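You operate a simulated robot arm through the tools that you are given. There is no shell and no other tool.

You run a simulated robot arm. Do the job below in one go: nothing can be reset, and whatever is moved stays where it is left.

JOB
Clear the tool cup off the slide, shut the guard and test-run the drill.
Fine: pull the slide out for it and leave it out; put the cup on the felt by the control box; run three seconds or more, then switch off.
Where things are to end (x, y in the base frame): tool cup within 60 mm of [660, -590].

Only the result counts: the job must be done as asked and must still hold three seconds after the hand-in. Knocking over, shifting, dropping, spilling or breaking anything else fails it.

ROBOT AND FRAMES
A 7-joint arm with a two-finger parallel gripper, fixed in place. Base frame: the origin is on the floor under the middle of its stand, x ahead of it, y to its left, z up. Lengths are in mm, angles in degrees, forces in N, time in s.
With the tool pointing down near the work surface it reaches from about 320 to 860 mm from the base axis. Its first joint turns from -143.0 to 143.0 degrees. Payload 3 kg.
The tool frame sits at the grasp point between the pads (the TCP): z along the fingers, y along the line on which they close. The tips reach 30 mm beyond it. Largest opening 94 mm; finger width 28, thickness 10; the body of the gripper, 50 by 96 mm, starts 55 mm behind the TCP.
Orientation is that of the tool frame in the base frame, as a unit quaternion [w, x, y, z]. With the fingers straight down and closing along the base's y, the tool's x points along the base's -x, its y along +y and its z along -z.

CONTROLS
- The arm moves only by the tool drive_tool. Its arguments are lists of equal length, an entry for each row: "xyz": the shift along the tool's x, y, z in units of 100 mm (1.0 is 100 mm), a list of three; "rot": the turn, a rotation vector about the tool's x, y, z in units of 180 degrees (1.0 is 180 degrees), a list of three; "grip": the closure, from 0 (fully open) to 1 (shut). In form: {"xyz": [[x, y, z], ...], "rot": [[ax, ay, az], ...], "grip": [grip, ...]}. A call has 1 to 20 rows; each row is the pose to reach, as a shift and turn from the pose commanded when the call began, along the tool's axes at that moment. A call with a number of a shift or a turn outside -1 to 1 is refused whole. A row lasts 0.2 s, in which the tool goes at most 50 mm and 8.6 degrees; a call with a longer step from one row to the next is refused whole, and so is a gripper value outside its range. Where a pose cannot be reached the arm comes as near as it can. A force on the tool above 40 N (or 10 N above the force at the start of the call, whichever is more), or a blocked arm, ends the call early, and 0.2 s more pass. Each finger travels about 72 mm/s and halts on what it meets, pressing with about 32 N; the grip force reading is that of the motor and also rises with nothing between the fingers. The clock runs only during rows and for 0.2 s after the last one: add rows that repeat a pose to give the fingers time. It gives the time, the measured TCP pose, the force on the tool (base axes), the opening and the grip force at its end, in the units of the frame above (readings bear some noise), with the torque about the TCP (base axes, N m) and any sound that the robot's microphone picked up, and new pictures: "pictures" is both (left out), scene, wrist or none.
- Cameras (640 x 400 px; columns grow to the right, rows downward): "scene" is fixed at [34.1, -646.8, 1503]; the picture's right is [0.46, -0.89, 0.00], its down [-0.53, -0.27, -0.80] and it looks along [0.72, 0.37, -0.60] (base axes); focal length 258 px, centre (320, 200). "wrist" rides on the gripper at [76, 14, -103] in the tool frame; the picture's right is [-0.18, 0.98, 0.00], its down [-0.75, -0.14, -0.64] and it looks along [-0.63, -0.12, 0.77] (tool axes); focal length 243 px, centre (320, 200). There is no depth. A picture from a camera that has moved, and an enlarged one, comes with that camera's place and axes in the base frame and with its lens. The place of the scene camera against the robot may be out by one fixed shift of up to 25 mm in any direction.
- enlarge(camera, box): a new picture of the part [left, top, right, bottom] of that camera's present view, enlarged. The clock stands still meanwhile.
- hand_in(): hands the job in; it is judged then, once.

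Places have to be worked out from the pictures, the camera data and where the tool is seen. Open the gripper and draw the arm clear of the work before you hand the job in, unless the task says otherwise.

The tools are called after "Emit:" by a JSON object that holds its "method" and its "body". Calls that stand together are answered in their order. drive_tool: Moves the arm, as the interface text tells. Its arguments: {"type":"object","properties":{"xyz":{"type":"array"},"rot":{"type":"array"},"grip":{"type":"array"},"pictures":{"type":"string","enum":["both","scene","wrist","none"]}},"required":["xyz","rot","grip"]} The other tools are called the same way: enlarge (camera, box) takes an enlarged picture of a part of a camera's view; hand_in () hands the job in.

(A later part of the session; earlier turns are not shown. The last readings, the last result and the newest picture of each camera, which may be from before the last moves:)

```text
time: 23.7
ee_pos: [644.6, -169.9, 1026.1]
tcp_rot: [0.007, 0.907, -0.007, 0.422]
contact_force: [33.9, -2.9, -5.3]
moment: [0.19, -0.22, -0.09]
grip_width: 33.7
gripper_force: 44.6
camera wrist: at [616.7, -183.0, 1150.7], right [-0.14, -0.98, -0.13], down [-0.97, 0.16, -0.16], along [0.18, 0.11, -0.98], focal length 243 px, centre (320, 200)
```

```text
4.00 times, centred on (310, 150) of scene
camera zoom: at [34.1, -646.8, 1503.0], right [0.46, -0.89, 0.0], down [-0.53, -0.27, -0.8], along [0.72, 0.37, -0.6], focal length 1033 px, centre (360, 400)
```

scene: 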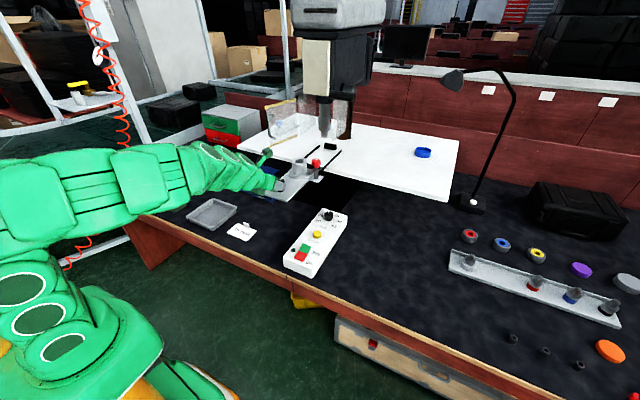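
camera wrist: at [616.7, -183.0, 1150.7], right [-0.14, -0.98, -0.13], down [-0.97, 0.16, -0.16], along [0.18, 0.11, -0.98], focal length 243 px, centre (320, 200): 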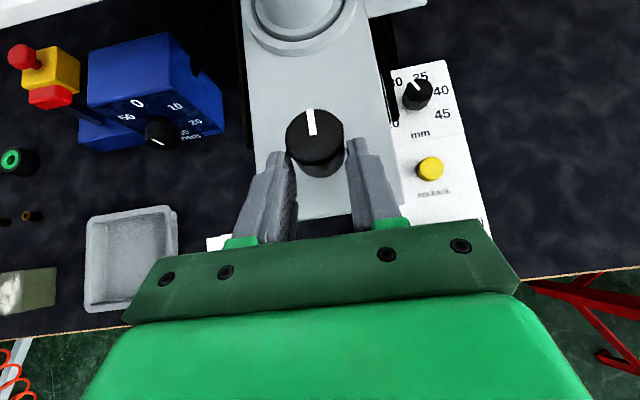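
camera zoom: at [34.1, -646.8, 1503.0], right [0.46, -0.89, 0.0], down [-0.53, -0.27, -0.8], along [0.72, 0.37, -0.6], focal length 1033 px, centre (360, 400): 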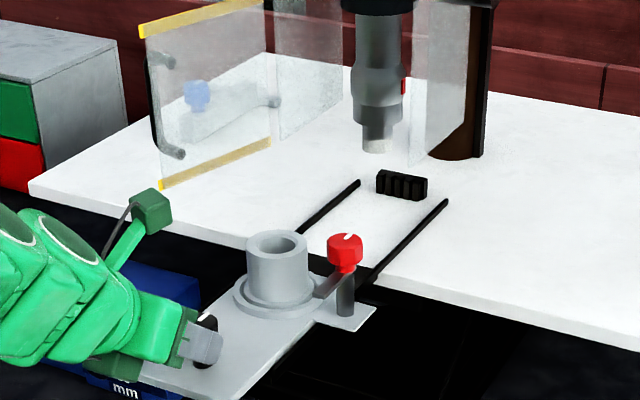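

End stop reached: +34 N along x and the pads slipped to the knob's front edge. The slide is about 219 mm out, with the knob at x≈671. I'll open the gripper and back off along the tool axis.

Emit:
{"method": "drive_tool", "body": {"xyz": [[0, 0, 0], [0, 0, 0], [0, 0, 0], [0, 0, -0.3], [0, 0, -0.7], [0, 0, -1.0]], "rot": [[0, 0, 0], [0, 0, 0], [0, 0, 0], [0, 0, 0], [0, 0, 0], [0, 0, 0]], "grip": [0.6, 0.2, 0, 0, 0, 0], "pictures": "both"}}

Emit:
{"method": "enlarge", "body": {"camera": "wrist", "box": [220, 0, 440, 140]}}

Emit:
{"method": "enlarge", "body": {"camera": "scene", "box": [230, 100, 390, 200]}}

```text
time: 25.1
ee_pos: [568.3, -169.1, 1091.7]
tcp_rot: [0.008, 0.907, -0.008, 0.421]
contact_force: [0.5, 0.8, -0.1]
moment: [-0.01, 0.02, 0.01]
grip_width: 94.1
gripper_force: 0.1
camera wrist: at [538.9, -182.3, 1214.8], right [-0.14, -0.98, -0.13], down [-0.97, 0.16, -0.16], along [0.18, 0.11, -0.98], focal length 243 px, centre (320, 200)
```

scene: 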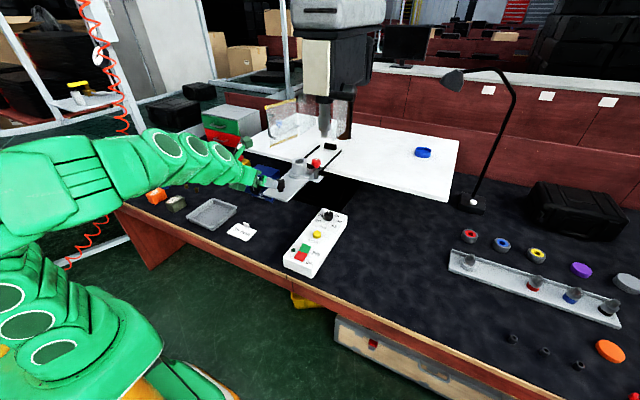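
wrist: 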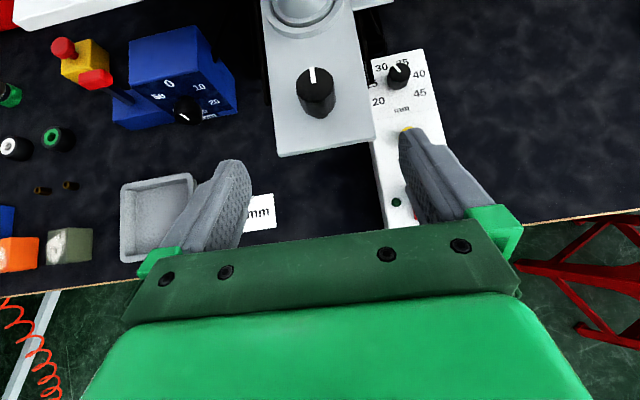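

```text
2.86 times, centred on (330, 70) of wrist
camera zoom: at [538.9, -182.3, 1214.8], right [-0.14, -0.98, -0.13], down [-0.97, 0.16, -0.16], along [0.18, 0.11, -0.98], focal length 693 px, centre (291, 571)
```

zoom: 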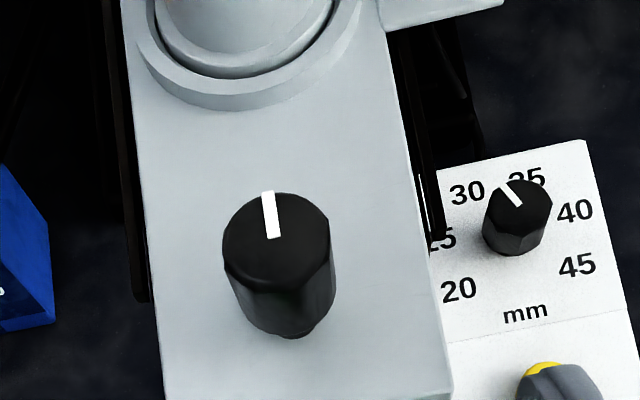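

```text
4.00 times, centred on (310, 150) of scene
camera zoom: at [34.1, -646.8, 1503.0], right [0.46, -0.89, 0.0], down [-0.53, -0.27, -0.8], along [0.72, 0.37, -0.6], focal length 1033 px, centre (360, 400)
```

zoom: 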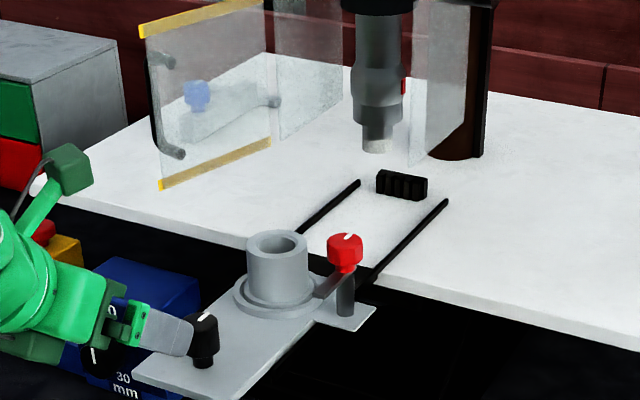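

The slide stays out and the cup is still upright in its ring. Next I need a precise fix on the cup and the red knob next to it, so I'll raise the tool a bit and tilt up to look at them.

Emit:
{"method": "drive_tool", "body": {"xyz": [[0.2, 0, -0.15], [0.46, 0, -0.39]], "rot": [[0, 0.039, 0], [0, 0.078, 0]], "grip": [0, 0], "pictures": "wrist"}}

Emit:
{"method": "enlarge", "body": {"camera": "wrist", "box": [220, 0, 460, 150]}}

```text
time: 25.7
ee_pos: [572.2, -170.5, 1154.5]
tcp_rot: [0.009, 0.849, -0.008, 0.528]
contact_force: [1.8, 0.3, 0.3]
moment: [-0.03, 0.01, -0.01]
grip_width: 94.1
gripper_force: 0.0
out of reach, approached as far as the arm can: row 2
camera wrist: at [514.8, -183.1, 1268.6], right [-0.1, -0.98, -0.16], down [-0.91, 0.16, -0.39], along [0.41, 0.1, -0.91], focal length 243 px, centre (320, 200)
```

wrist: 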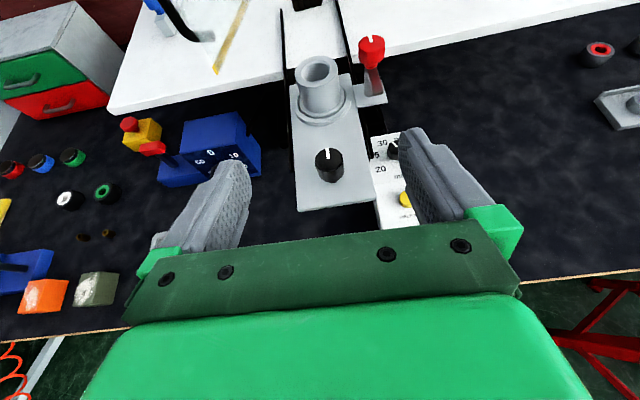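

```text
2.67 times, centred on (340, 75) of wrist
camera zoom: at [514.8, -183.1, 1268.6], right [-0.1, -0.98, -0.16], down [-0.91, 0.16, -0.39], along [0.41, 0.1, -0.91], focal length 647 px, centre (267, 533)
```

zoom: 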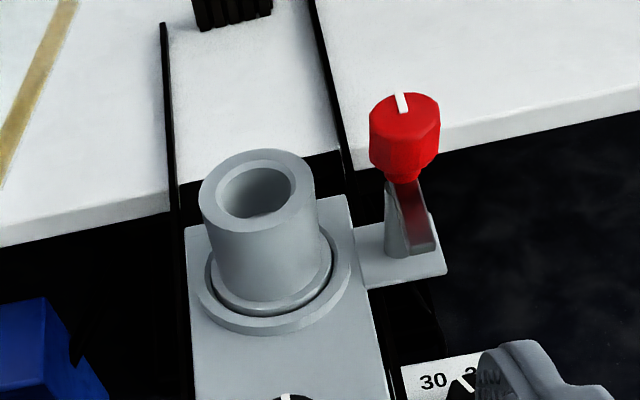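

Clear fix on the cup: axis at (797, -173), rim at z≈1047, about 57 mm in diameter. The red knob beside it spans y≈-229 to -261, and its arm points away from the cup. I'll part-close the fingers to about 76 mm and come in at a 45° tilt.

Emit:
{"method": "drive_tool", "body": {"xyz": [[0.08, 0, 0.32], [0.15, 0, 0.64], [0.22, 0, 0.95], [0.22, 0, 0.95]], "rot": [[0, -0.035, 0], [0, -0.07, 0], [0, -0.104, 0], [0, -0.104, 0]], "grip": [0.1, 0.19, 0.19, 0.19], "pictures": "wrist"}}

```text
time: 26.7
ee_pos: [665.2, -172.7, 1136.3]
tcp_rot: [0.007, 0.924, -0.008, 0.383]
contact_force: [-0.6, 0.4, -0.8]
moment: [-0.04, 0.0, -0.02]
grip_width: 76.0
gripper_force: 0.1
camera wrist: at [647.1, -186.2, 1261.7], right [-0.15, -0.98, -0.12], down [-0.98, 0.16, -0.08], along [0.1, 0.11, -0.99], focal length 243 px, centre (320, 200)
```

wrist: 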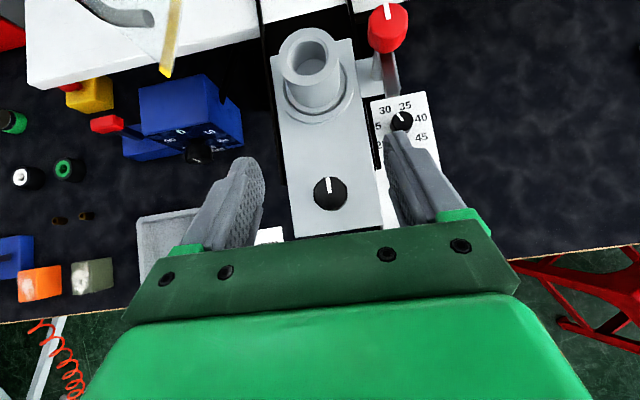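

The tilt is exactly 45° with a 76 mm opening, and the cup fix is confirmed at (798, -173). I'll advance half of the remaining approach.

Emit:
{"method": "drive_tool", "body": {"xyz": [[0.1, -0.005, 0.25], [0.183, -0.01, 0.5], [0.183, -0.015, 0.75]], "rot": [[0, 0, 0], [0, 0, 0], [0, 0, 0]], "grip": [0.19, 0.19, 0.19], "pictures": "both"}}

Emit:
{"method": "enlarge", "body": {"camera": "wrist", "box": [200, 60, 440, 210]}}

Emit:
{"method": "enlarge", "body": {"camera": "scene", "box": [250, 130, 350, 190]}}

```text
time: 27.5
ee_pos: [730.7, -173.1, 1094.3]
tcp_rot: [0.007, 0.924, -0.009, 0.383]
contact_force: [-0.1, 0.9, 0.0]
moment: [0.01, 0.0, -0.02]
grip_width: 76.3
gripper_force: 0.0
camera wrist: at [712.1, -187.1, 1220.8], right [-0.15, -0.98, -0.12], down [-0.98, 0.16, -0.08], along [0.1, 0.11, -0.99], focal length 243 px, centre (320, 200)
```

scene: 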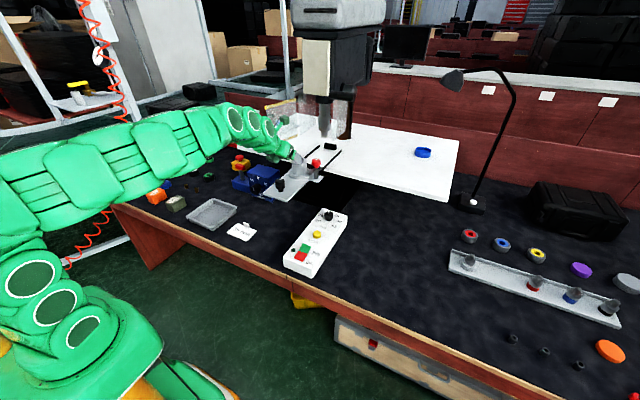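
wrist: 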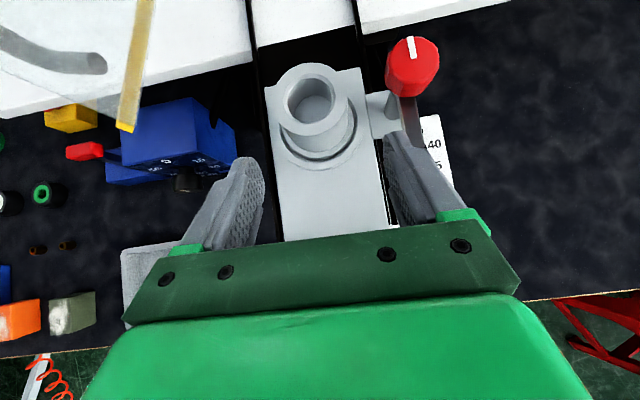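

```text
2.67 times, centred on (320, 135) of wrist
camera zoom: at [712.1, -187.1, 1220.8], right [-0.15, -0.98, -0.12], down [-0.98, 0.16, -0.08], along [0.1, 0.11, -0.99], focal length 647 px, centre (320, 373)
```

zoom: 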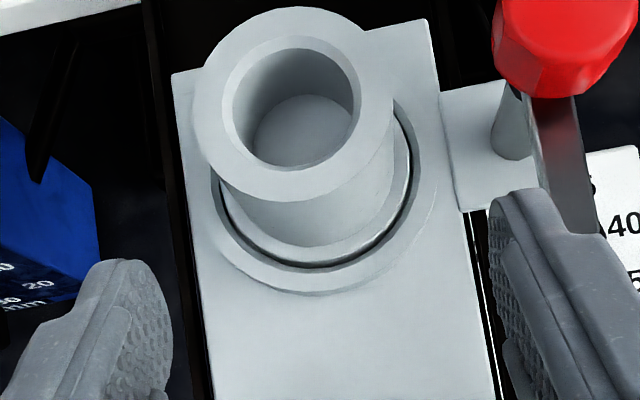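

```text
6.40 times, centred on (300, 160) of scene
camera zoom: at [34.1, -646.8, 1503.0], right [0.46, -0.89, 0.0], down [-0.53, -0.27, -0.8], along [0.72, 0.37, -0.6], focal length 1653 px, centre (448, 456)
```

zoom: 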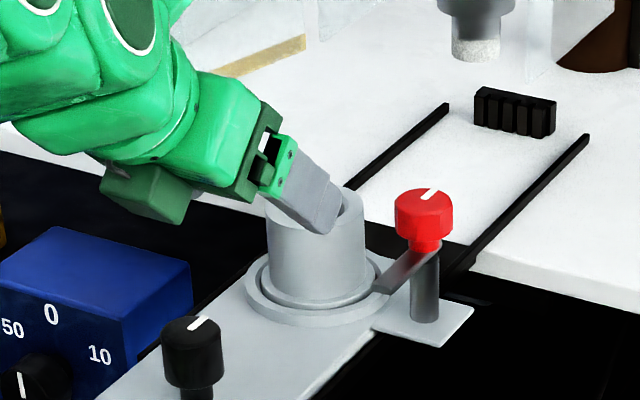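

The red lever's arm lies at y≈-245, well clear of the finger. Two-view triangulation refines the cup axis to about (808, -172) with the rim near z 1041. I'll advance another 60 mm and recheck before straddling it.

Emit:
{"method": "drive_tool", "body": {"xyz": [[0.02, -0.01, 0.3], [0.05, -0.02, 0.6]], "rot": [[0, 0, 0], [0, 0, 0]], "grip": [0.19, 0.19], "pictures": "both"}}

Emit:
{"method": "enlarge", "body": {"camera": "wrist", "box": [180, 60, 460, 235]}}

Emit:
{"method": "enlarge", "body": {"camera": "scene", "box": [250, 130, 350, 190]}}

```text
time: 28.1
ee_pos: [778.6, -171.0, 1052.4]
tcp_rot: [0.007, 0.923, -0.009, 0.383]
contact_force: [0.1, -0.1, 0.3]
moment: [-0.03, 0.01, 0.01]
grip_width: 75.9
gripper_force: 0.1
camera wrist: at [760.1, -185.5, 1178.6], right [-0.15, -0.98, -0.12], down [-0.98, 0.16, -0.08], along [0.1, 0.11, -0.99], focal length 243 px, centre (320, 200)
```

scene: 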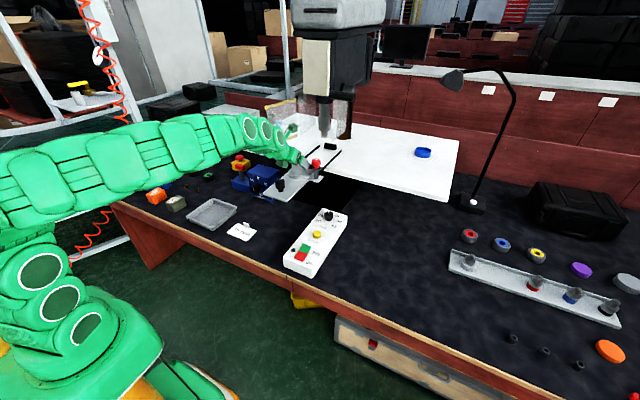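
wrist: 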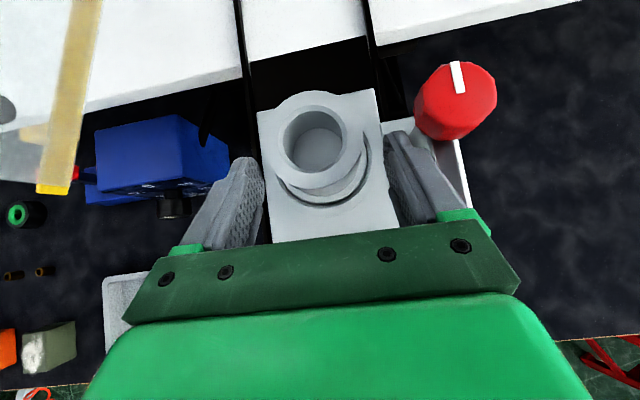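

```text
2.29 times, centred on (320, 148) of wrist
camera zoom: at [760.1, -185.5, 1178.6], right [-0.15, -0.98, -0.12], down [-0.98, 0.16, -0.08], along [0.1, 0.11, -0.99], focal length 555 px, centre (320, 320)
```

zoom: 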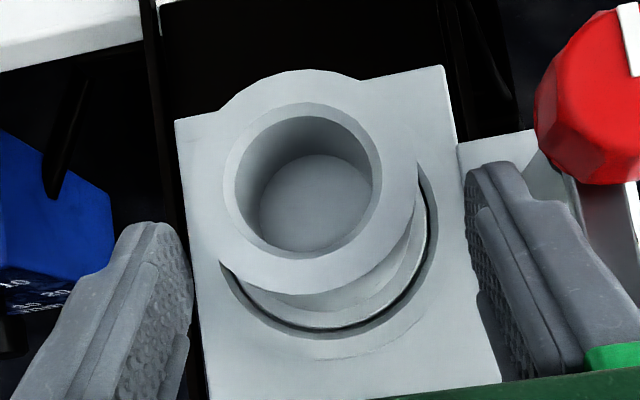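

```text
6.40 times, centred on (300, 160) of scene
camera zoom: at [34.1, -646.8, 1503.0], right [0.46, -0.89, 0.0], down [-0.53, -0.27, -0.8], along [0.72, 0.37, -0.6], focal length 1653 px, centre (448, 456)
```

zoom: 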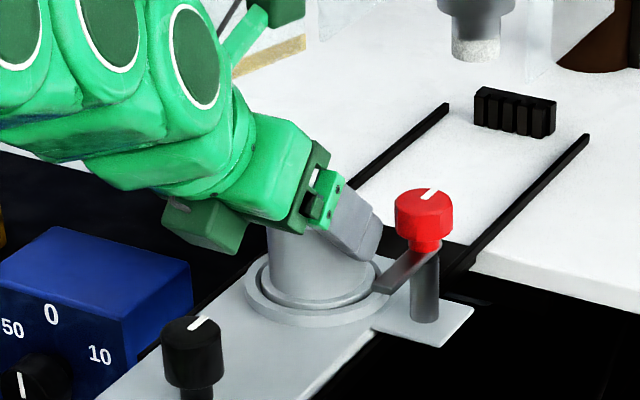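

The cup rim is centred between the fingers at about (807, -173) with its top near z 1045. I'll make the last 26 mm advance so the pads straddle the upper cup wall.

Emit:
{"method": "drive_tool", "body": {"xyz": [[0.014, 0.007, 0.13], [0.028, 0.015, 0.26], [0.028, 0.015, 0.26]], "rot": [[0, 0, 0], [0, 0, 0], [0, 0, 0]], "grip": [0.19, 0.19, 0.19], "pictures": "both"}}

Emit:
{"method": "enlarge", "body": {"camera": "wrist", "box": [180, 60, 460, 235]}}

Emit:
{"method": "enlarge", "body": {"camera": "scene", "box": [250, 130, 350, 190]}}

```text
time: 28.9
ee_pos: [801.5, -174.0, 1036.4]
tcp_rot: [0.008, 0.923, -0.009, 0.385]
contact_force: [-0.1, 0.1, -0.3]
moment: [0.01, 0.03, -0.01]
grip_width: 76.1
gripper_force: 0.1
camera wrist: at [782.5, -187.6, 1162.8], right [-0.15, -0.98, -0.12], down [-0.98, 0.16, -0.08], along [0.1, 0.11, -0.99], focal length 243 px, centre (320, 200)
```

scene: 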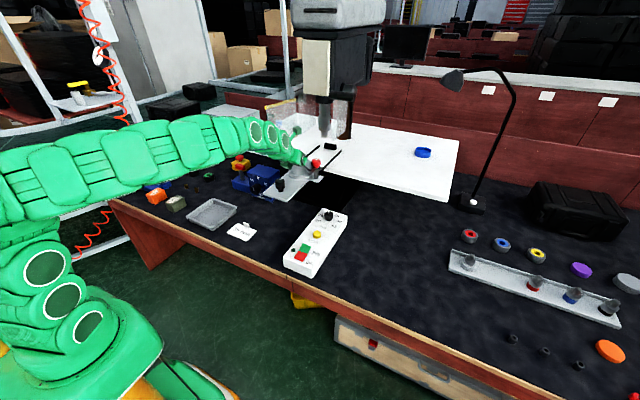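
wrist: 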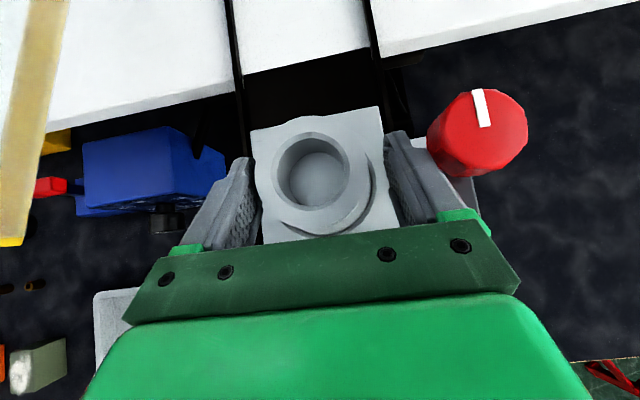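

```text
2.29 times, centred on (320, 148) of wrist
camera zoom: at [782.5, -187.6, 1162.8], right [-0.15, -0.98, -0.12], down [-0.98, 0.16, -0.08], along [0.1, 0.11, -0.99], focal length 555 px, centre (320, 320)
```

zoom: 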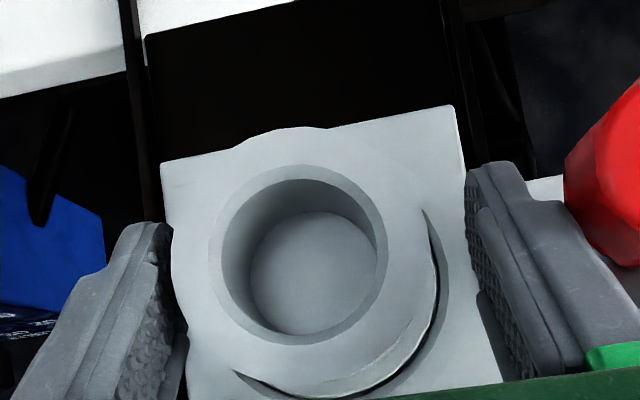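

```text
6.40 times, centred on (300, 160) of scene
camera zoom: at [34.1, -646.8, 1503.0], right [0.46, -0.89, 0.0], down [-0.53, -0.27, -0.8], along [0.72, 0.37, -0.6], focal length 1653 px, centre (448, 456)
```

zoom: 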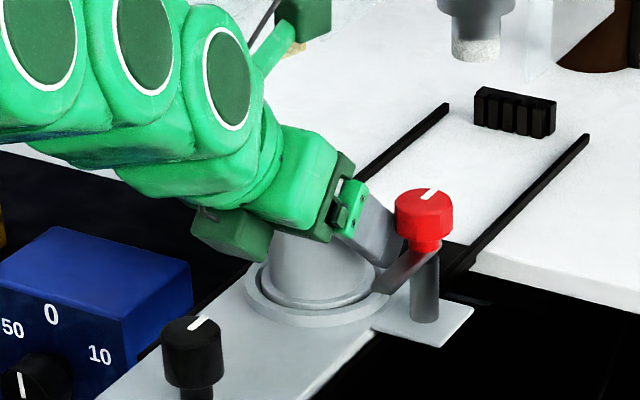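

The cup is centred within about 1 mm in y, and the pads straddle its wall. I'll nudge 1 mm toward +y and close on the cup.

Emit:
{"method": "drive_tool", "body": {"xyz": [[0, -0.012, 0], [0, -0.012, 0], [0, -0.012, 0], [0, -0.012, 0], [0, -0.012, 0]], "rot": [[0, 0, 0], [0, 0, 0], [0, 0, 0], [0, 0, 0], [0, 0, 0]], "grip": [0.19, 0.35, 0.6, 1, 1], "pictures": "wrist"}}

```text
time: 30.1
ee_pos: [800.3, -169.8, 1036.0]
tcp_rot: [0.007, 0.923, -0.008, 0.385]
contact_force: [1.3, 16.7, 2.4]
moment: [0.66, -0.12, 0.26]
grip_width: 61.1
gripper_force: 32.1
camera wrist: at [781.7, -185.3, 1162.6], right [-0.15, -0.98, -0.12], down [-0.98, 0.16, -0.08], along [0.1, 0.11, -0.99], focal length 243 px, centre (320, 200)
```

wrist: 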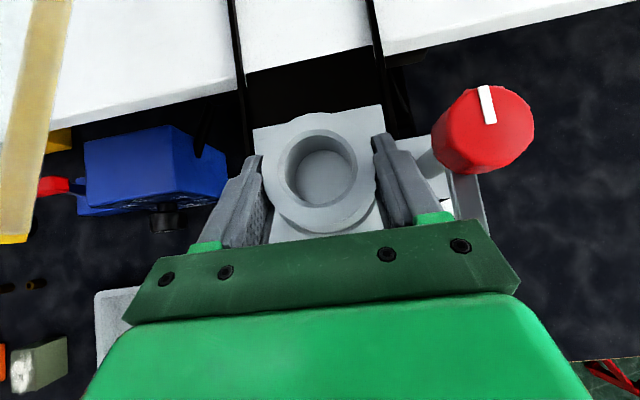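

The cup is gripped (61 mm opening, 32 N) with a mild side load. I'll lift straight up gently, with a small correction toward +y.

Emit:
{"method": "drive_tool", "body": {"xyz": [[0.021, -0.012, -0.021], [0.057, -0.015, -0.057], [0.113, -0.015, -0.113], [0.198, -0.015, -0.198], [0.29, -0.015, -0.29], [0.389, -0.015, -0.389], [0.488, -0.015, -0.488], [0.587, -0.015, -0.587], [0.65, -0.015, -0.65]], "rot": [[0, 0, 0], [0, 0, 0], [0, 0, 0], [0, 0, 0], [0, 0, 0], [0, 0, 0], [0, 0, 0], [0, 0, 0], [0, 0, 0]], "grip": [1, 1, 1, 1, 1, 1, 1, 1, 1], "pictures": "both"}}

Emit:
{"method": "enlarge", "body": {"camera": "scene", "box": [240, 110, 360, 190]}}

```text
time: 32.1
ee_pos: [800.1, -170.0, 1129.3]
tcp_rot: [0.007, 0.924, -0.008, 0.383]
contact_force: [-0.2, -0.2, -2.2]
moment: [0.02, -0.03, -0.02]
grip_width: 59.2
gripper_force: 31.7
camera wrist: at [781.9, -183.5, 1255.5], right [-0.15, -0.98, -0.12], down [-0.98, 0.16, -0.08], along [0.1, 0.11, -0.99], focal length 243 px, centre (320, 200)
```

scene: 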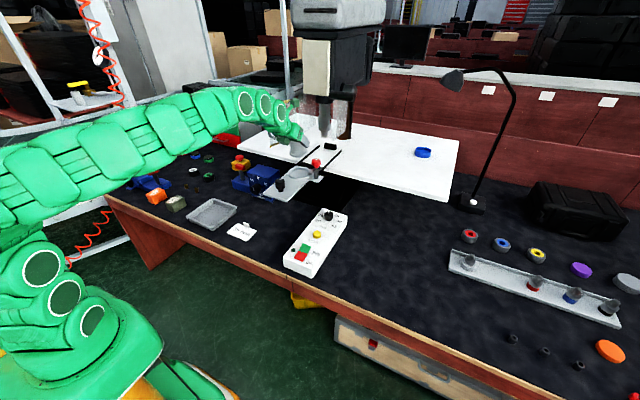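
wrist: 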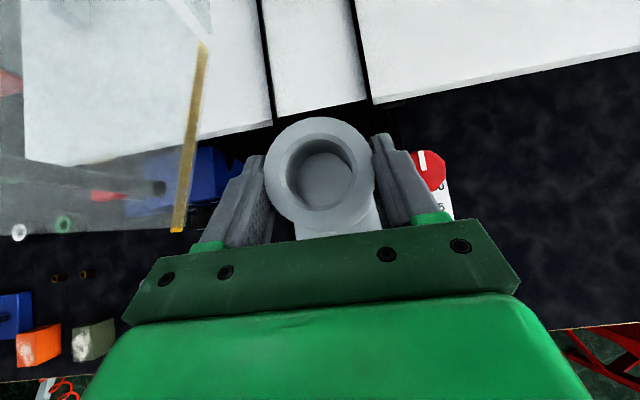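

```text
5.00 times, centred on (300, 150) of scene
camera zoom: at [34.1, -646.8, 1503.0], right [0.46, -0.89, 0.0], down [-0.53, -0.27, -0.8], along [0.72, 0.37, -0.6], focal length 1291 px, centre (420, 450)
```

zoom: 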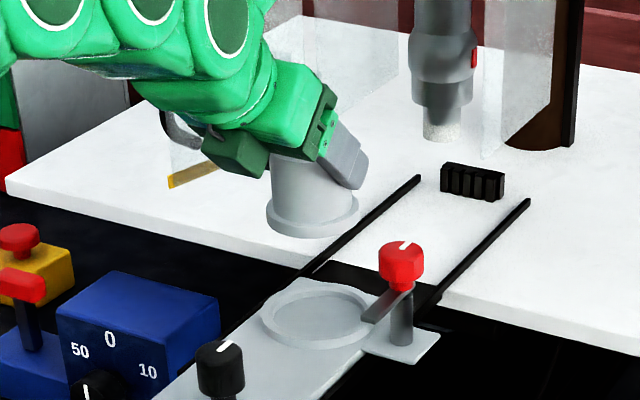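

The cup is out cleanly: it has a flanged base, hangs level, and weighs about 2 N. I'll carry it toward the felt target at the right, yawing the tool gradually about the vertical so the cup stays upright.

Emit:
{"method": "drive_tool", "body": {"xyz": [[-0.06, 0.12, -0.08], [-0.14, 0.27, -0.18], [-0.22, 0.43, -0.29], [-0.31, 0.6, -0.4], [-0.38, 0.74, -0.5], [-0.417, 0.815, -0.55]], "rot": [[-0.014, 0, 0.014], [-0.032, 0, 0.032], [-0.052, 0, 0.052], [-0.072, 0, 0.072], [-0.089, 0, 0.089], [-0.098, 0, 0.098]], "grip": [1, 1, 1, 1, 1, 1], "pictures": "none"}}

```text
time: 33.5
ee_pos: [728.8, -250.8, 1138.4]
tcp_rot: [0.09, 0.899, -0.208, 0.374]
contact_force: [0.1, -0.9, -2.4]
moment: [0.01, 0.03, -0.03]
grip_width: 59.5
gripper_force: 31.9
```

The cup stays upright and held. I'll continue sideways toward the target at the same height.

Emit:
{"method": "drive_tool", "body": {"xyz": [[0.02, 0.17, 0.02], [0.045, 0.42, 0.05], [0.07, 0.67, 0.076], [0.09, 0.88, 0.1], [0.101, 0.984, 0.111]], "rot": [[-0.006, 0, 0.006], [-0.015, 0, 0.015], [-0.024, 0, 0.024], [-0.032, 0, 0.032], [-0.0355, 0, 0.0352]], "grip": [1, 1, 1, 1, 1], "pictures": "none"}}

```text
time: 34.7
ee_pos: [698.4, -345.6, 1139.1]
tcp_rot: [0.119, 0.88, -0.279, 0.367]
contact_force: [-0.1, -0.4, -2.3]
moment: [0.01, 0.02, 0.0]
grip_width: 59.4
gripper_force: 32.0
```

All steady. I'll take another 95 mm toward the target.

Emit:
{"method": "drive_tool", "body": {"xyz": [[0.045, 0.15, 0.047], [0.113, 0.375, 0.117], [0.18, 0.6, 0.187], [0.242, 0.8, 0.25], [0.269, 0.893, 0.278]], "rot": [[-0.005, 0, 0.005], [-0.0133, 0, 0.0131], [-0.021, 0, 0.021], [-0.028, 0, 0.028], [-0.0316, 0, 0.0313]], "grip": [1, 1, 1, 1, 1], "pictures": "both"}}

```text
time: 35.9
ee_pos: [679.7, -440.7, 1139.7]
tcp_rot: [0.144, 0.858, -0.338, 0.359]
contact_force: [0.1, 0.0, -2.5]
moment: [0.02, -0.01, 0.02]
grip_width: 59.5
gripper_force: 31.7
camera wrist: at [656.2, -438.2, 1265.4], right [-0.77, -0.63, -0.13], down [-0.62, 0.78, -0.09], along [0.15, 0.01, -0.99], focal length 243 px, centre (320, 200)
```

scene: 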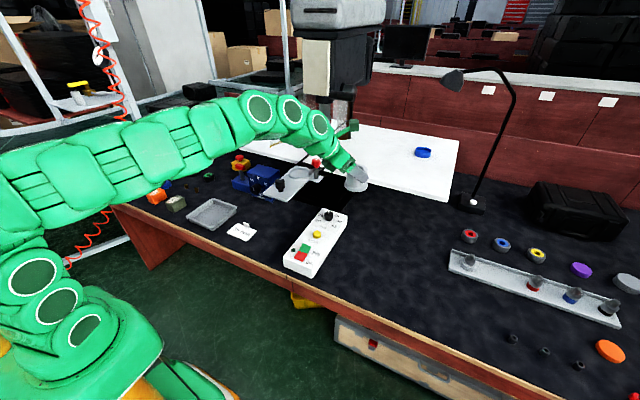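
wrist: 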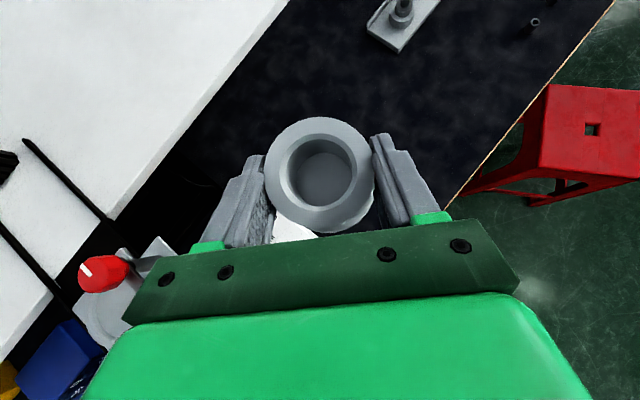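

I'm now yawed radially, about (38, 134) mm short of the spot in plan, and the felt below looks empty. I'll move on toward the target while starting to descend.

Emit:
{"method": "drive_tool", "body": {"xyz": [[-0.05, 0.13, 0.1], [-0.11, 0.3, 0.22], [-0.17, 0.46, 0.34], [-0.23, 0.62, 0.46], [-0.284, 0.761, 0.571]], "rot": [[0, 0, 0], [0, 0, 0], [0, 0, 0], [0, 0, 0], [0, 0, 0]], "grip": [1, 1, 1, 1, 1], "pictures": "none"}}

```text
time: 37.1
ee_pos: [642.6, -512.6, 1078.7]
tcp_rot: [0.144, 0.858, -0.339, 0.358]
contact_force: [0.3, 0.0, -2.2]
moment: [0.01, 0.03, 0.03]
grip_width: 59.4
gripper_force: 32.0
```

No change in load. I'll go the remaining 62 mm in y and another 75 mm down.

Emit:
{"method": "drive_tool", "body": {"xyz": [[-0.04, 0.08, 0.14], [-0.09, 0.17, 0.31], [-0.15, 0.28, 0.51], [-0.2, 0.37, 0.69], [-0.24, 0.45, 0.83]], "rot": [[0, 0, 0], [0, 0, 0], [0, 0, 0], [0, 0, 0], [0, 0, 0]], "grip": [1, 1, 1, 1, 1], "pictures": "both"}}

Emit:
{"method": "enlarge", "body": {"camera": "scene", "box": [310, 170, 470, 290]}}

```text
time: 38.3
ee_pos: [642.3, -571.0, 1002.7]
tcp_rot: [0.144, 0.858, -0.339, 0.358]
contact_force: [0.2, -0.1, -2.1]
moment: [0.0, 0.02, 0.01]
grip_width: 59.4
gripper_force: 32.0
camera wrist: at [618.4, -568.7, 1128.9], right [-0.77, -0.63, -0.13], down [-0.62, 0.78, -0.09], along [0.15, 0.01, -0.99], focal length 243 px, centre (320, 200)
```

scene: 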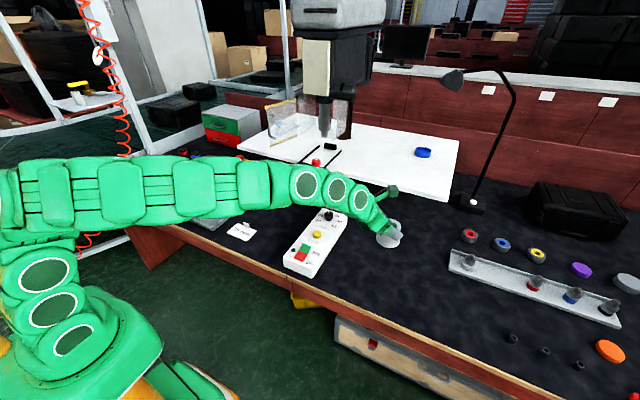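
wrist: 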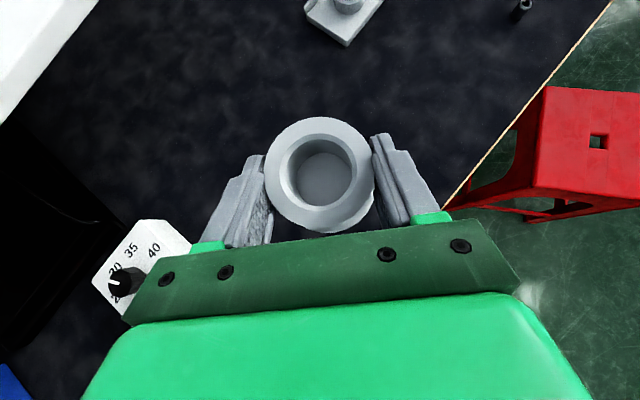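

```text
3.33 times, centred on (390, 230) of scene
camera zoom: at [34.1, -646.8, 1503.0], right [0.46, -0.89, 0.0], down [-0.53, -0.27, -0.8], along [0.72, 0.37, -0.6], focal length 861 px, centre (87, 100)
```

zoom: 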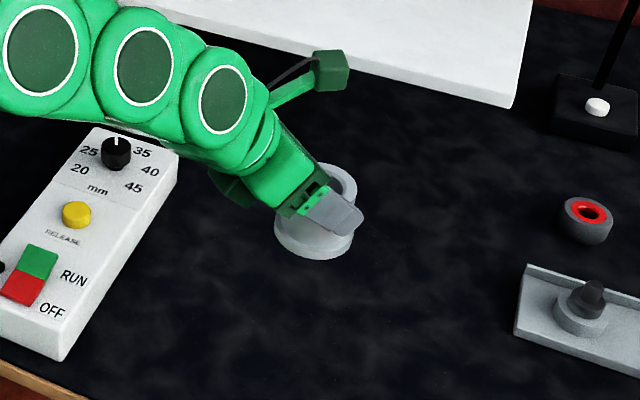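

The calibration agrees: the cup axis is at about (646, -578), 18 mm from the target, and the felt is near z≈765. The spot beneath is clear, so I'll descend straight down 100 mm.

Emit:
{"method": "drive_tool", "body": {"xyz": [[-0.11, 0, 0.105], [-0.25, -0.001, 0.246], [-0.4, -0.002, 0.39], [-0.55, -0.003, 0.54], [-0.66, -0.004, 0.65], [-0.713, -0.005, 0.701]], "rot": [[0, 0, 0], [0, 0, 0], [0, 0, 0], [0, 0, 0], [0, 0, 0], [0, 0, 0]], "grip": [1, 1, 1, 1, 1, 1], "pictures": "both"}}

Emit:
{"method": "enlarge", "body": {"camera": "scene", "box": [310, 190, 470, 310]}}

```text
time: 39.7
ee_pos: [639.4, -572.4, 903.0]
tcp_rot: [0.144, 0.858, -0.338, 0.358]
contact_force: [0.1, 0.6, -2.1]
moment: [0.03, 0.01, -0.02]
grip_width: 59.4
gripper_force: 32.5
camera wrist: at [617.6, -570.1, 1030.1], right [-0.77, -0.63, -0.13], down [-0.62, 0.78, -0.09], along [0.15, 0.01, -0.99], focal length 243 px, centre (320, 200)
```

scene: 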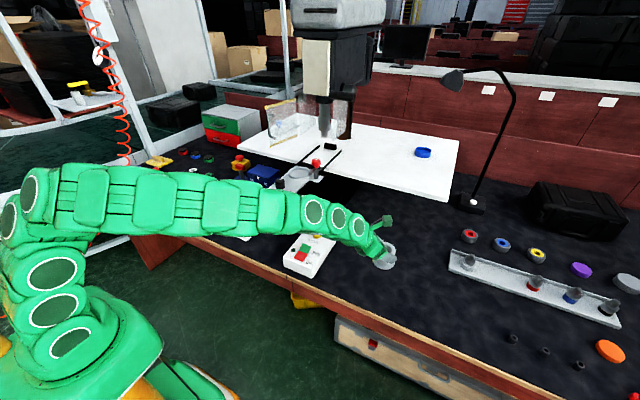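
wrist: 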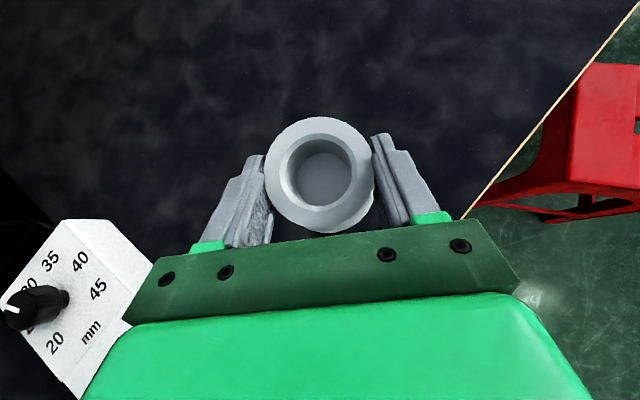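

```text
3.33 times, centred on (390, 250) of scene
camera zoom: at [34.1, -646.8, 1503.0], right [0.46, -0.89, 0.0], down [-0.53, -0.27, -0.8], along [0.72, 0.37, -0.6], focal length 861 px, centre (87, 33)
```

zoom: 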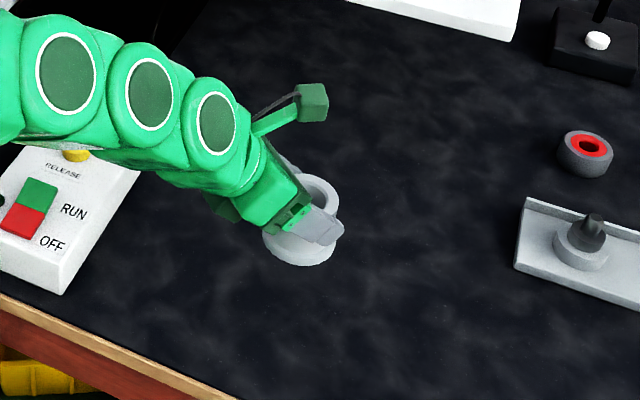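

Descending cleanly, about 85 mm above the felt. I'll go down 65 mm more, still without contact expected.

Emit:
{"method": "drive_tool", "body": {"xyz": [[-0.1, 0, 0.1], [-0.22, 0, 0.217], [-0.34, -0.002, 0.335], [-0.43, -0.003, 0.423], [-0.464, -0.003, 0.456]], "rot": [[0, 0, 0], [0, 0, 0], [0, 0, 0], [0, 0, 0], [0, 0, 0]], "grip": [1, 1, 1, 1, 1], "pictures": "both"}}

Emit:
{"method": "enlarge", "body": {"camera": "scene", "box": [340, 220, 440, 290]}}

```text
time: 40.9
ee_pos: [640.4, -572.4, 838.1]
tcp_rot: [0.145, 0.858, -0.339, 0.358]
contact_force: [-0.2, 0.5, -1.8]
moment: [0.0, 0.0, -0.01]
grip_width: 59.3
gripper_force: 32.2
camera wrist: at [618.7, -569.6, 964.4], right [-0.77, -0.63, -0.13], down [-0.62, 0.78, -0.09], along [0.15, 0.01, -0.99], focal length 243 px, centre (320, 200)
```

scene: 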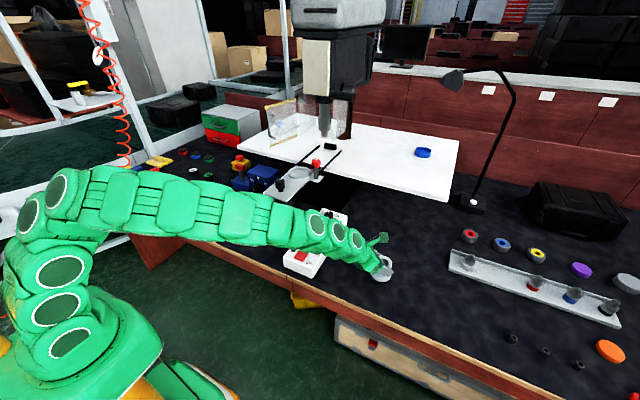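
wrist: 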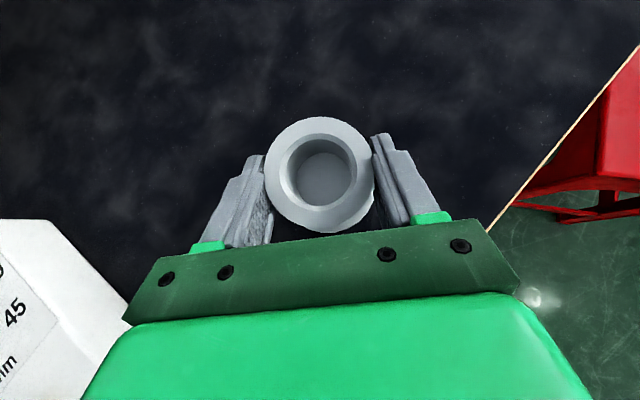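

```text
5.71 times, centred on (390, 255) of scene
camera zoom: at [34.1, -646.8, 1503.0], right [0.46, -0.89, 0.0], down [-0.53, -0.27, -0.8], along [0.72, 0.37, -0.6], focal length 1476 px, centre (-80, -114)
```

zoom: 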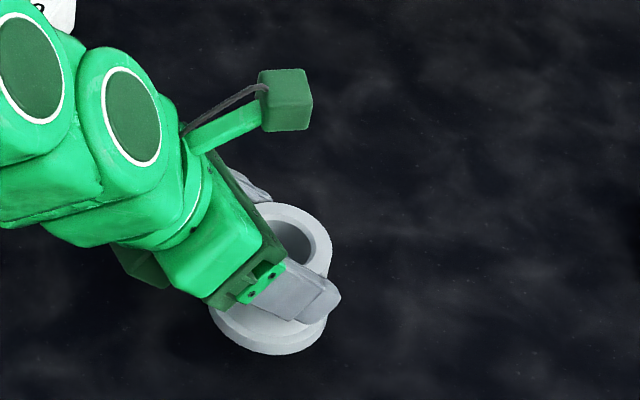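

No contact yet at z 838. I'll lower slowly at 2.5 mm per row to feel for the felt.

Emit:
{"method": "drive_tool", "body": {"xyz": [[-0.018, 0, 0.0175], [-0.036, 0, 0.035], [-0.0535, 0, 0.0525], [-0.071, 0, 0.07], [-0.089, 0, 0.0875], [-0.107, 0, 0.105]], "rot": [[0, 0, 0], [0, 0, 0], [0, 0, 0], [0, 0, 0], [0, 0, 0], [0, 0, 0]], "grip": [1, 1, 1, 1, 1, 1], "pictures": "none"}}

```text
time: 42.3
ee_pos: [642.2, -571.7, 823.2]
tcp_rot: [0.144, 0.858, -0.339, 0.358]
contact_force: [0.1, 0.4, -1.7]
moment: [0.0, 0.05, 0.01]
grip_width: 59.5
gripper_force: 31.7
```

Still free at z 823. I'll keep lowering in small steps of about 1.5 mm per row.

Emit:
{"method": "drive_tool", "body": {"xyz": [[-0.011, 0, 0.0105], [-0.0215, 0, 0.021], [-0.032, 0, 0.0315], [-0.043, 0, 0.042], [-0.0535, 0, 0.0525], [-0.064, 0, 0.063]], "rot": [[0, 0, 0], [0, 0, 0], [0, 0, 0], [0, 0, 0], [0, 0, 0], [0, 0, 0]], "grip": [1, 1, 1, 1, 1, 1], "pictures": "none"}}

```text
time: 43.7
ee_pos: [640.2, -572.4, 814.8]
tcp_rot: [0.145, 0.858, -0.339, 0.358]
contact_force: [0.2, 0.7, -1.6]
moment: [0.01, -0.02, 0.02]
grip_width: 59.7
gripper_force: 32.0
```

Still carrying the weight (-1.6 N) at z 815. I'll continue with the same slow descent.

Emit:
{"method": "drive_tool", "body": {"xyz": [[-0.011, 0, 0.0105], [-0.0215, 0, 0.021], [-0.032, 0, 0.0315], [-0.043, 0, 0.042], [-0.0535, 0, 0.0525], [-0.064, 0, 0.063]], "rot": [[0, 0, 0], [0, 0, 0], [0, 0, 0], [0, 0, 0], [0, 0, 0], [0, 0, 0]], "grip": [1, 1, 1, 1, 1, 1], "pictures": "wrist"}}

Emit:
{"method": "enlarge", "body": {"camera": "scene", "box": [340, 220, 440, 290]}}

```text
time: 45.1
ee_pos: [641.8, -572.1, 806.8]
tcp_rot: [0.145, 0.858, -0.339, 0.358]
contact_force: [0.7, 0.7, -1.5]
moment: [0.0, 0.02, 0.0]
grip_width: 59.3
gripper_force: 32.7
camera wrist: at [618.4, -570.0, 932.2], right [-0.77, -0.63, -0.13], down [-0.62, 0.78, -0.09], along [0.15, 0.01, -0.99], focal length 243 px, centre (320, 200)
```

wrist: 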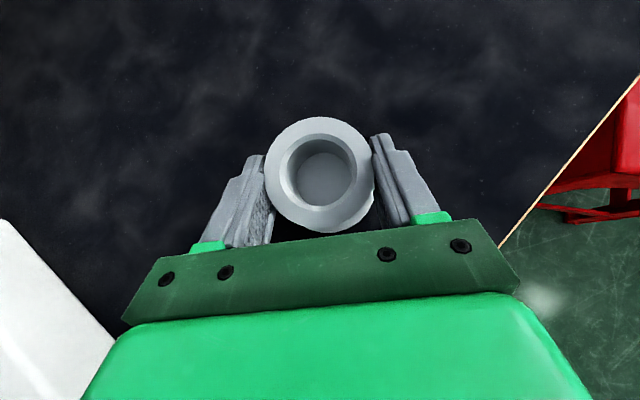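

```text
5.71 times, centred on (390, 255) of scene
camera zoom: at [34.1, -646.8, 1503.0], right [0.46, -0.89, 0.0], down [-0.53, -0.27, -0.8], along [0.72, 0.37, -0.6], focal length 1476 px, centre (-80, -114)
```

zoom: 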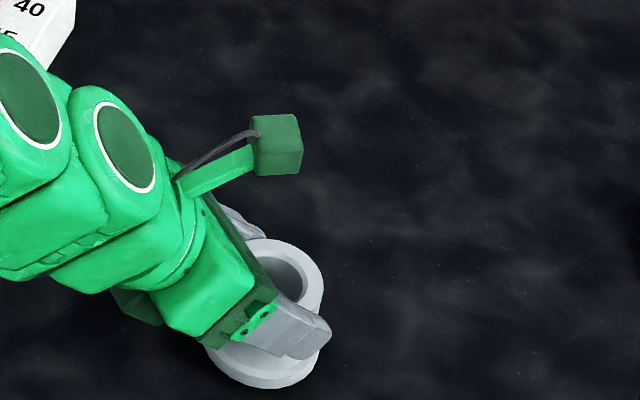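

Still no contact at z 807; the finger tips are near z≈776, so I'll continue carefully.

Emit:
{"method": "drive_tool", "body": {"xyz": [[-0.011, 0, 0.0105], [-0.0215, 0, 0.021], [-0.032, 0, 0.0315], [-0.043, 0, 0.042], [-0.0535, 0, 0.0525], [-0.064, 0, 0.063]], "rot": [[0, 0, 0], [0, 0, 0], [0, 0, 0], [0, 0, 0], [0, 0, 0], [0, 0, 0]], "grip": [1, 1, 1, 1, 1, 1], "pictures": "none"}}

```text
time: 46.5
ee_pos: [642.6, -573.1, 798.7]
tcp_rot: [0.144, 0.858, -0.338, 0.36]
contact_force: [-5.1, 4.9, 13.2]
moment: [0.61, 0.46, 0.1]
grip_width: 59.4
gripper_force: 31.6
```

Contact: +13 N upward at z≈799, so the cup is standing on the felt. I'll open the fingers gently.

Emit:
{"method": "drive_tool", "body": {"xyz": [[0.002, 0, -0.002], [0.002, 0, -0.002], [0.002, 0, -0.002], [0.002, 0, -0.002], [0.002, 0, -0.002]], "rot": [[0, 0, 0], [0, 0, 0], [0, 0, 0], [0, 0, 0], [0, 0, 0]], "grip": [0.36, 0.3, 0.2, 0.1, 0.0], "pictures": "both"}}

Emit:
{"method": "enlarge", "body": {"camera": "scene", "box": [340, 220, 440, 290]}}

```text
time: 47.7
ee_pos: [642.1, -571.7, 798.0]
tcp_rot: [0.144, 0.858, -0.339, 0.357]
contact_force: [-0.5, 0.4, -0.3]
moment: [0.03, -0.01, -0.02]
grip_width: 94.0
gripper_force: 0.0
camera wrist: at [619.0, -569.5, 923.1], right [-0.77, -0.63, -0.13], down [-0.62, 0.78, -0.09], along [0.15, 0.01, -0.99], focal length 243 px, centre (320, 200)
```

scene: 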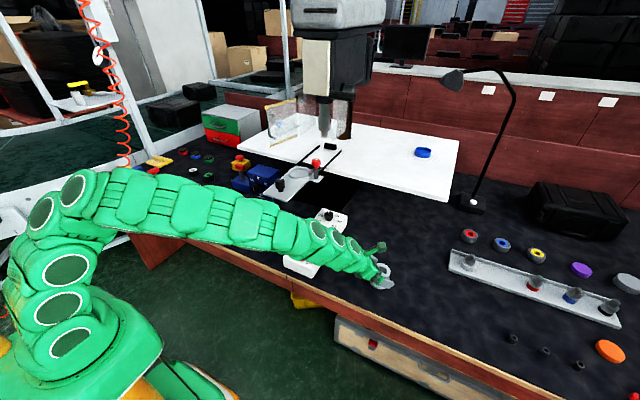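
wrist: 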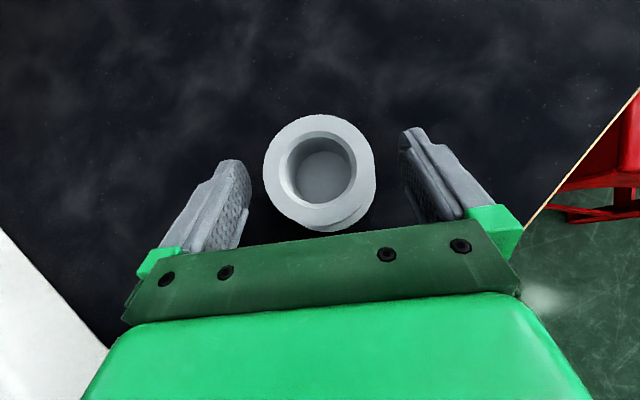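

```text
5.71 times, centred on (390, 255) of scene
camera zoom: at [34.1, -646.8, 1503.0], right [0.46, -0.89, 0.0], down [-0.53, -0.27, -0.8], along [0.72, 0.37, -0.6], focal length 1476 px, centre (-80, -114)
```

zoom: 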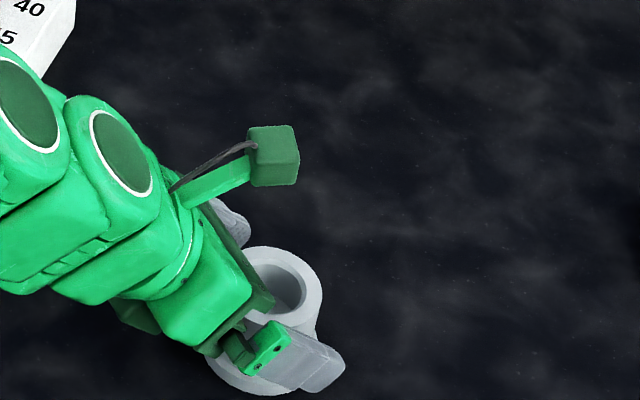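

The cup stands free on the felt at about (646, -578). I'll back out along the tool axis, then look.

Emit:
{"method": "drive_tool", "body": {"xyz": [[0, 0, -0.15], [0, 0, -0.4], [0, 0, -0.7], [0, 0, -1.0]], "rot": [[0, 0, 0], [0, 0, 0], [0, 0, 0], [0, 0, 0]], "grip": [0, 0, 0, 0], "pictures": "both"}}

Emit:
{"method": "enlarge", "body": {"camera": "wrist", "box": [200, 0, 440, 150]}}

```text
time: 48.7
ee_pos: [590.4, -524.8, 865.8]
tcp_rot: [0.145, 0.858, -0.34, 0.358]
contact_force: [-0.2, 0.3, -0.1]
moment: [-0.02, -0.01, -0.01]
grip_width: 93.9
gripper_force: 0.1
camera wrist: at [567.9, -522.6, 992.0], right [-0.77, -0.63, -0.13], down [-0.62, 0.78, -0.09], along [0.15, 0.01, -0.99], focal length 243 px, centre (320, 200)
```

scene: 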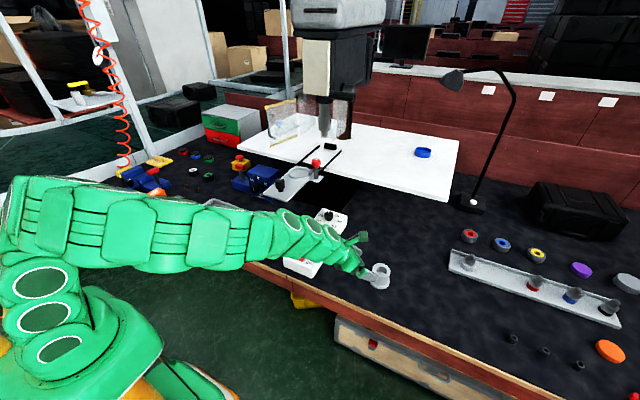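
wrist: 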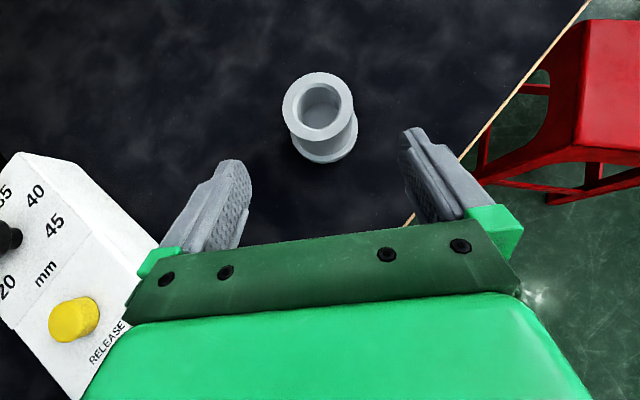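

```text
2.67 times, centred on (320, 75) of wrist
camera zoom: at [567.9, -522.6, 992.0], right [-0.77, -0.63, -0.13], down [-0.62, 0.78, -0.09], along [0.15, 0.01, -0.99], focal length 647 px, centre (320, 533)
```

zoom: 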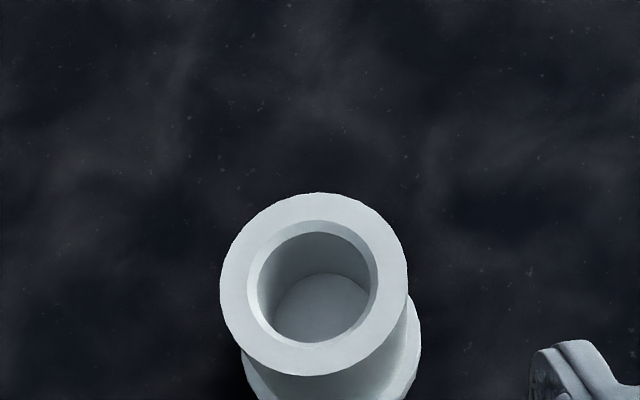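

The cup is standing upright at about (649, -581), roughly 14 mm from the target. Next is the guard. I'll raise the arm clear and start yawing back toward the drill.

Emit:
{"method": "drive_tool", "body": {"xyz": [[0.065, 0, -0.237], [0.13, 0, -0.474], [0.195, 0, -0.71], [0.258, -0.012, -0.947]], "rot": [[0, 0, 0], [0.026, 0, -0.026], [0.053, 0, -0.052], [0.079, 0, -0.078]], "grip": [0, 0, 0, 0], "pictures": "none"}}

```text
time: 49.7
ee_pos: [556.1, -484.9, 952.0]
tcp_rot: [0.078, 0.905, -0.184, 0.376]
contact_force: [-0.3, 0.3, 0.5]
moment: [-0.01, 0.01, 0.01]
grip_width: 94.1
gripper_force: 0.1
```

Clear and unloaded. I'll continue up and back toward the centre, yawing to face straight ahead.

Emit:
{"method": "drive_tool", "body": {"xyz": [[0.07, -0.09, -0.19], [0.14, -0.19, -0.37], [0.2, -0.28, -0.56], [0.27, -0.38, -0.75], [0.343, -0.47, -0.933]], "rot": [[0.017, 0, -0.017], [0.035, 0, -0.034], [0.052, 0, -0.052], [0.07, 0, -0.069], [0.087, 0, -0.086]], "grip": [0, 0, 0, 0, 0], "pictures": "none"}}

```text
time: 50.9
ee_pos: [533.9, -428.4, 1044.0]
tcp_rot: [0.005, 0.923, -0.007, 0.384]
contact_force: [-0.4, -0.3, -0.1]
moment: [-0.01, 0.02, 0.02]
grip_width: 93.7
gripper_force: 0.1
```

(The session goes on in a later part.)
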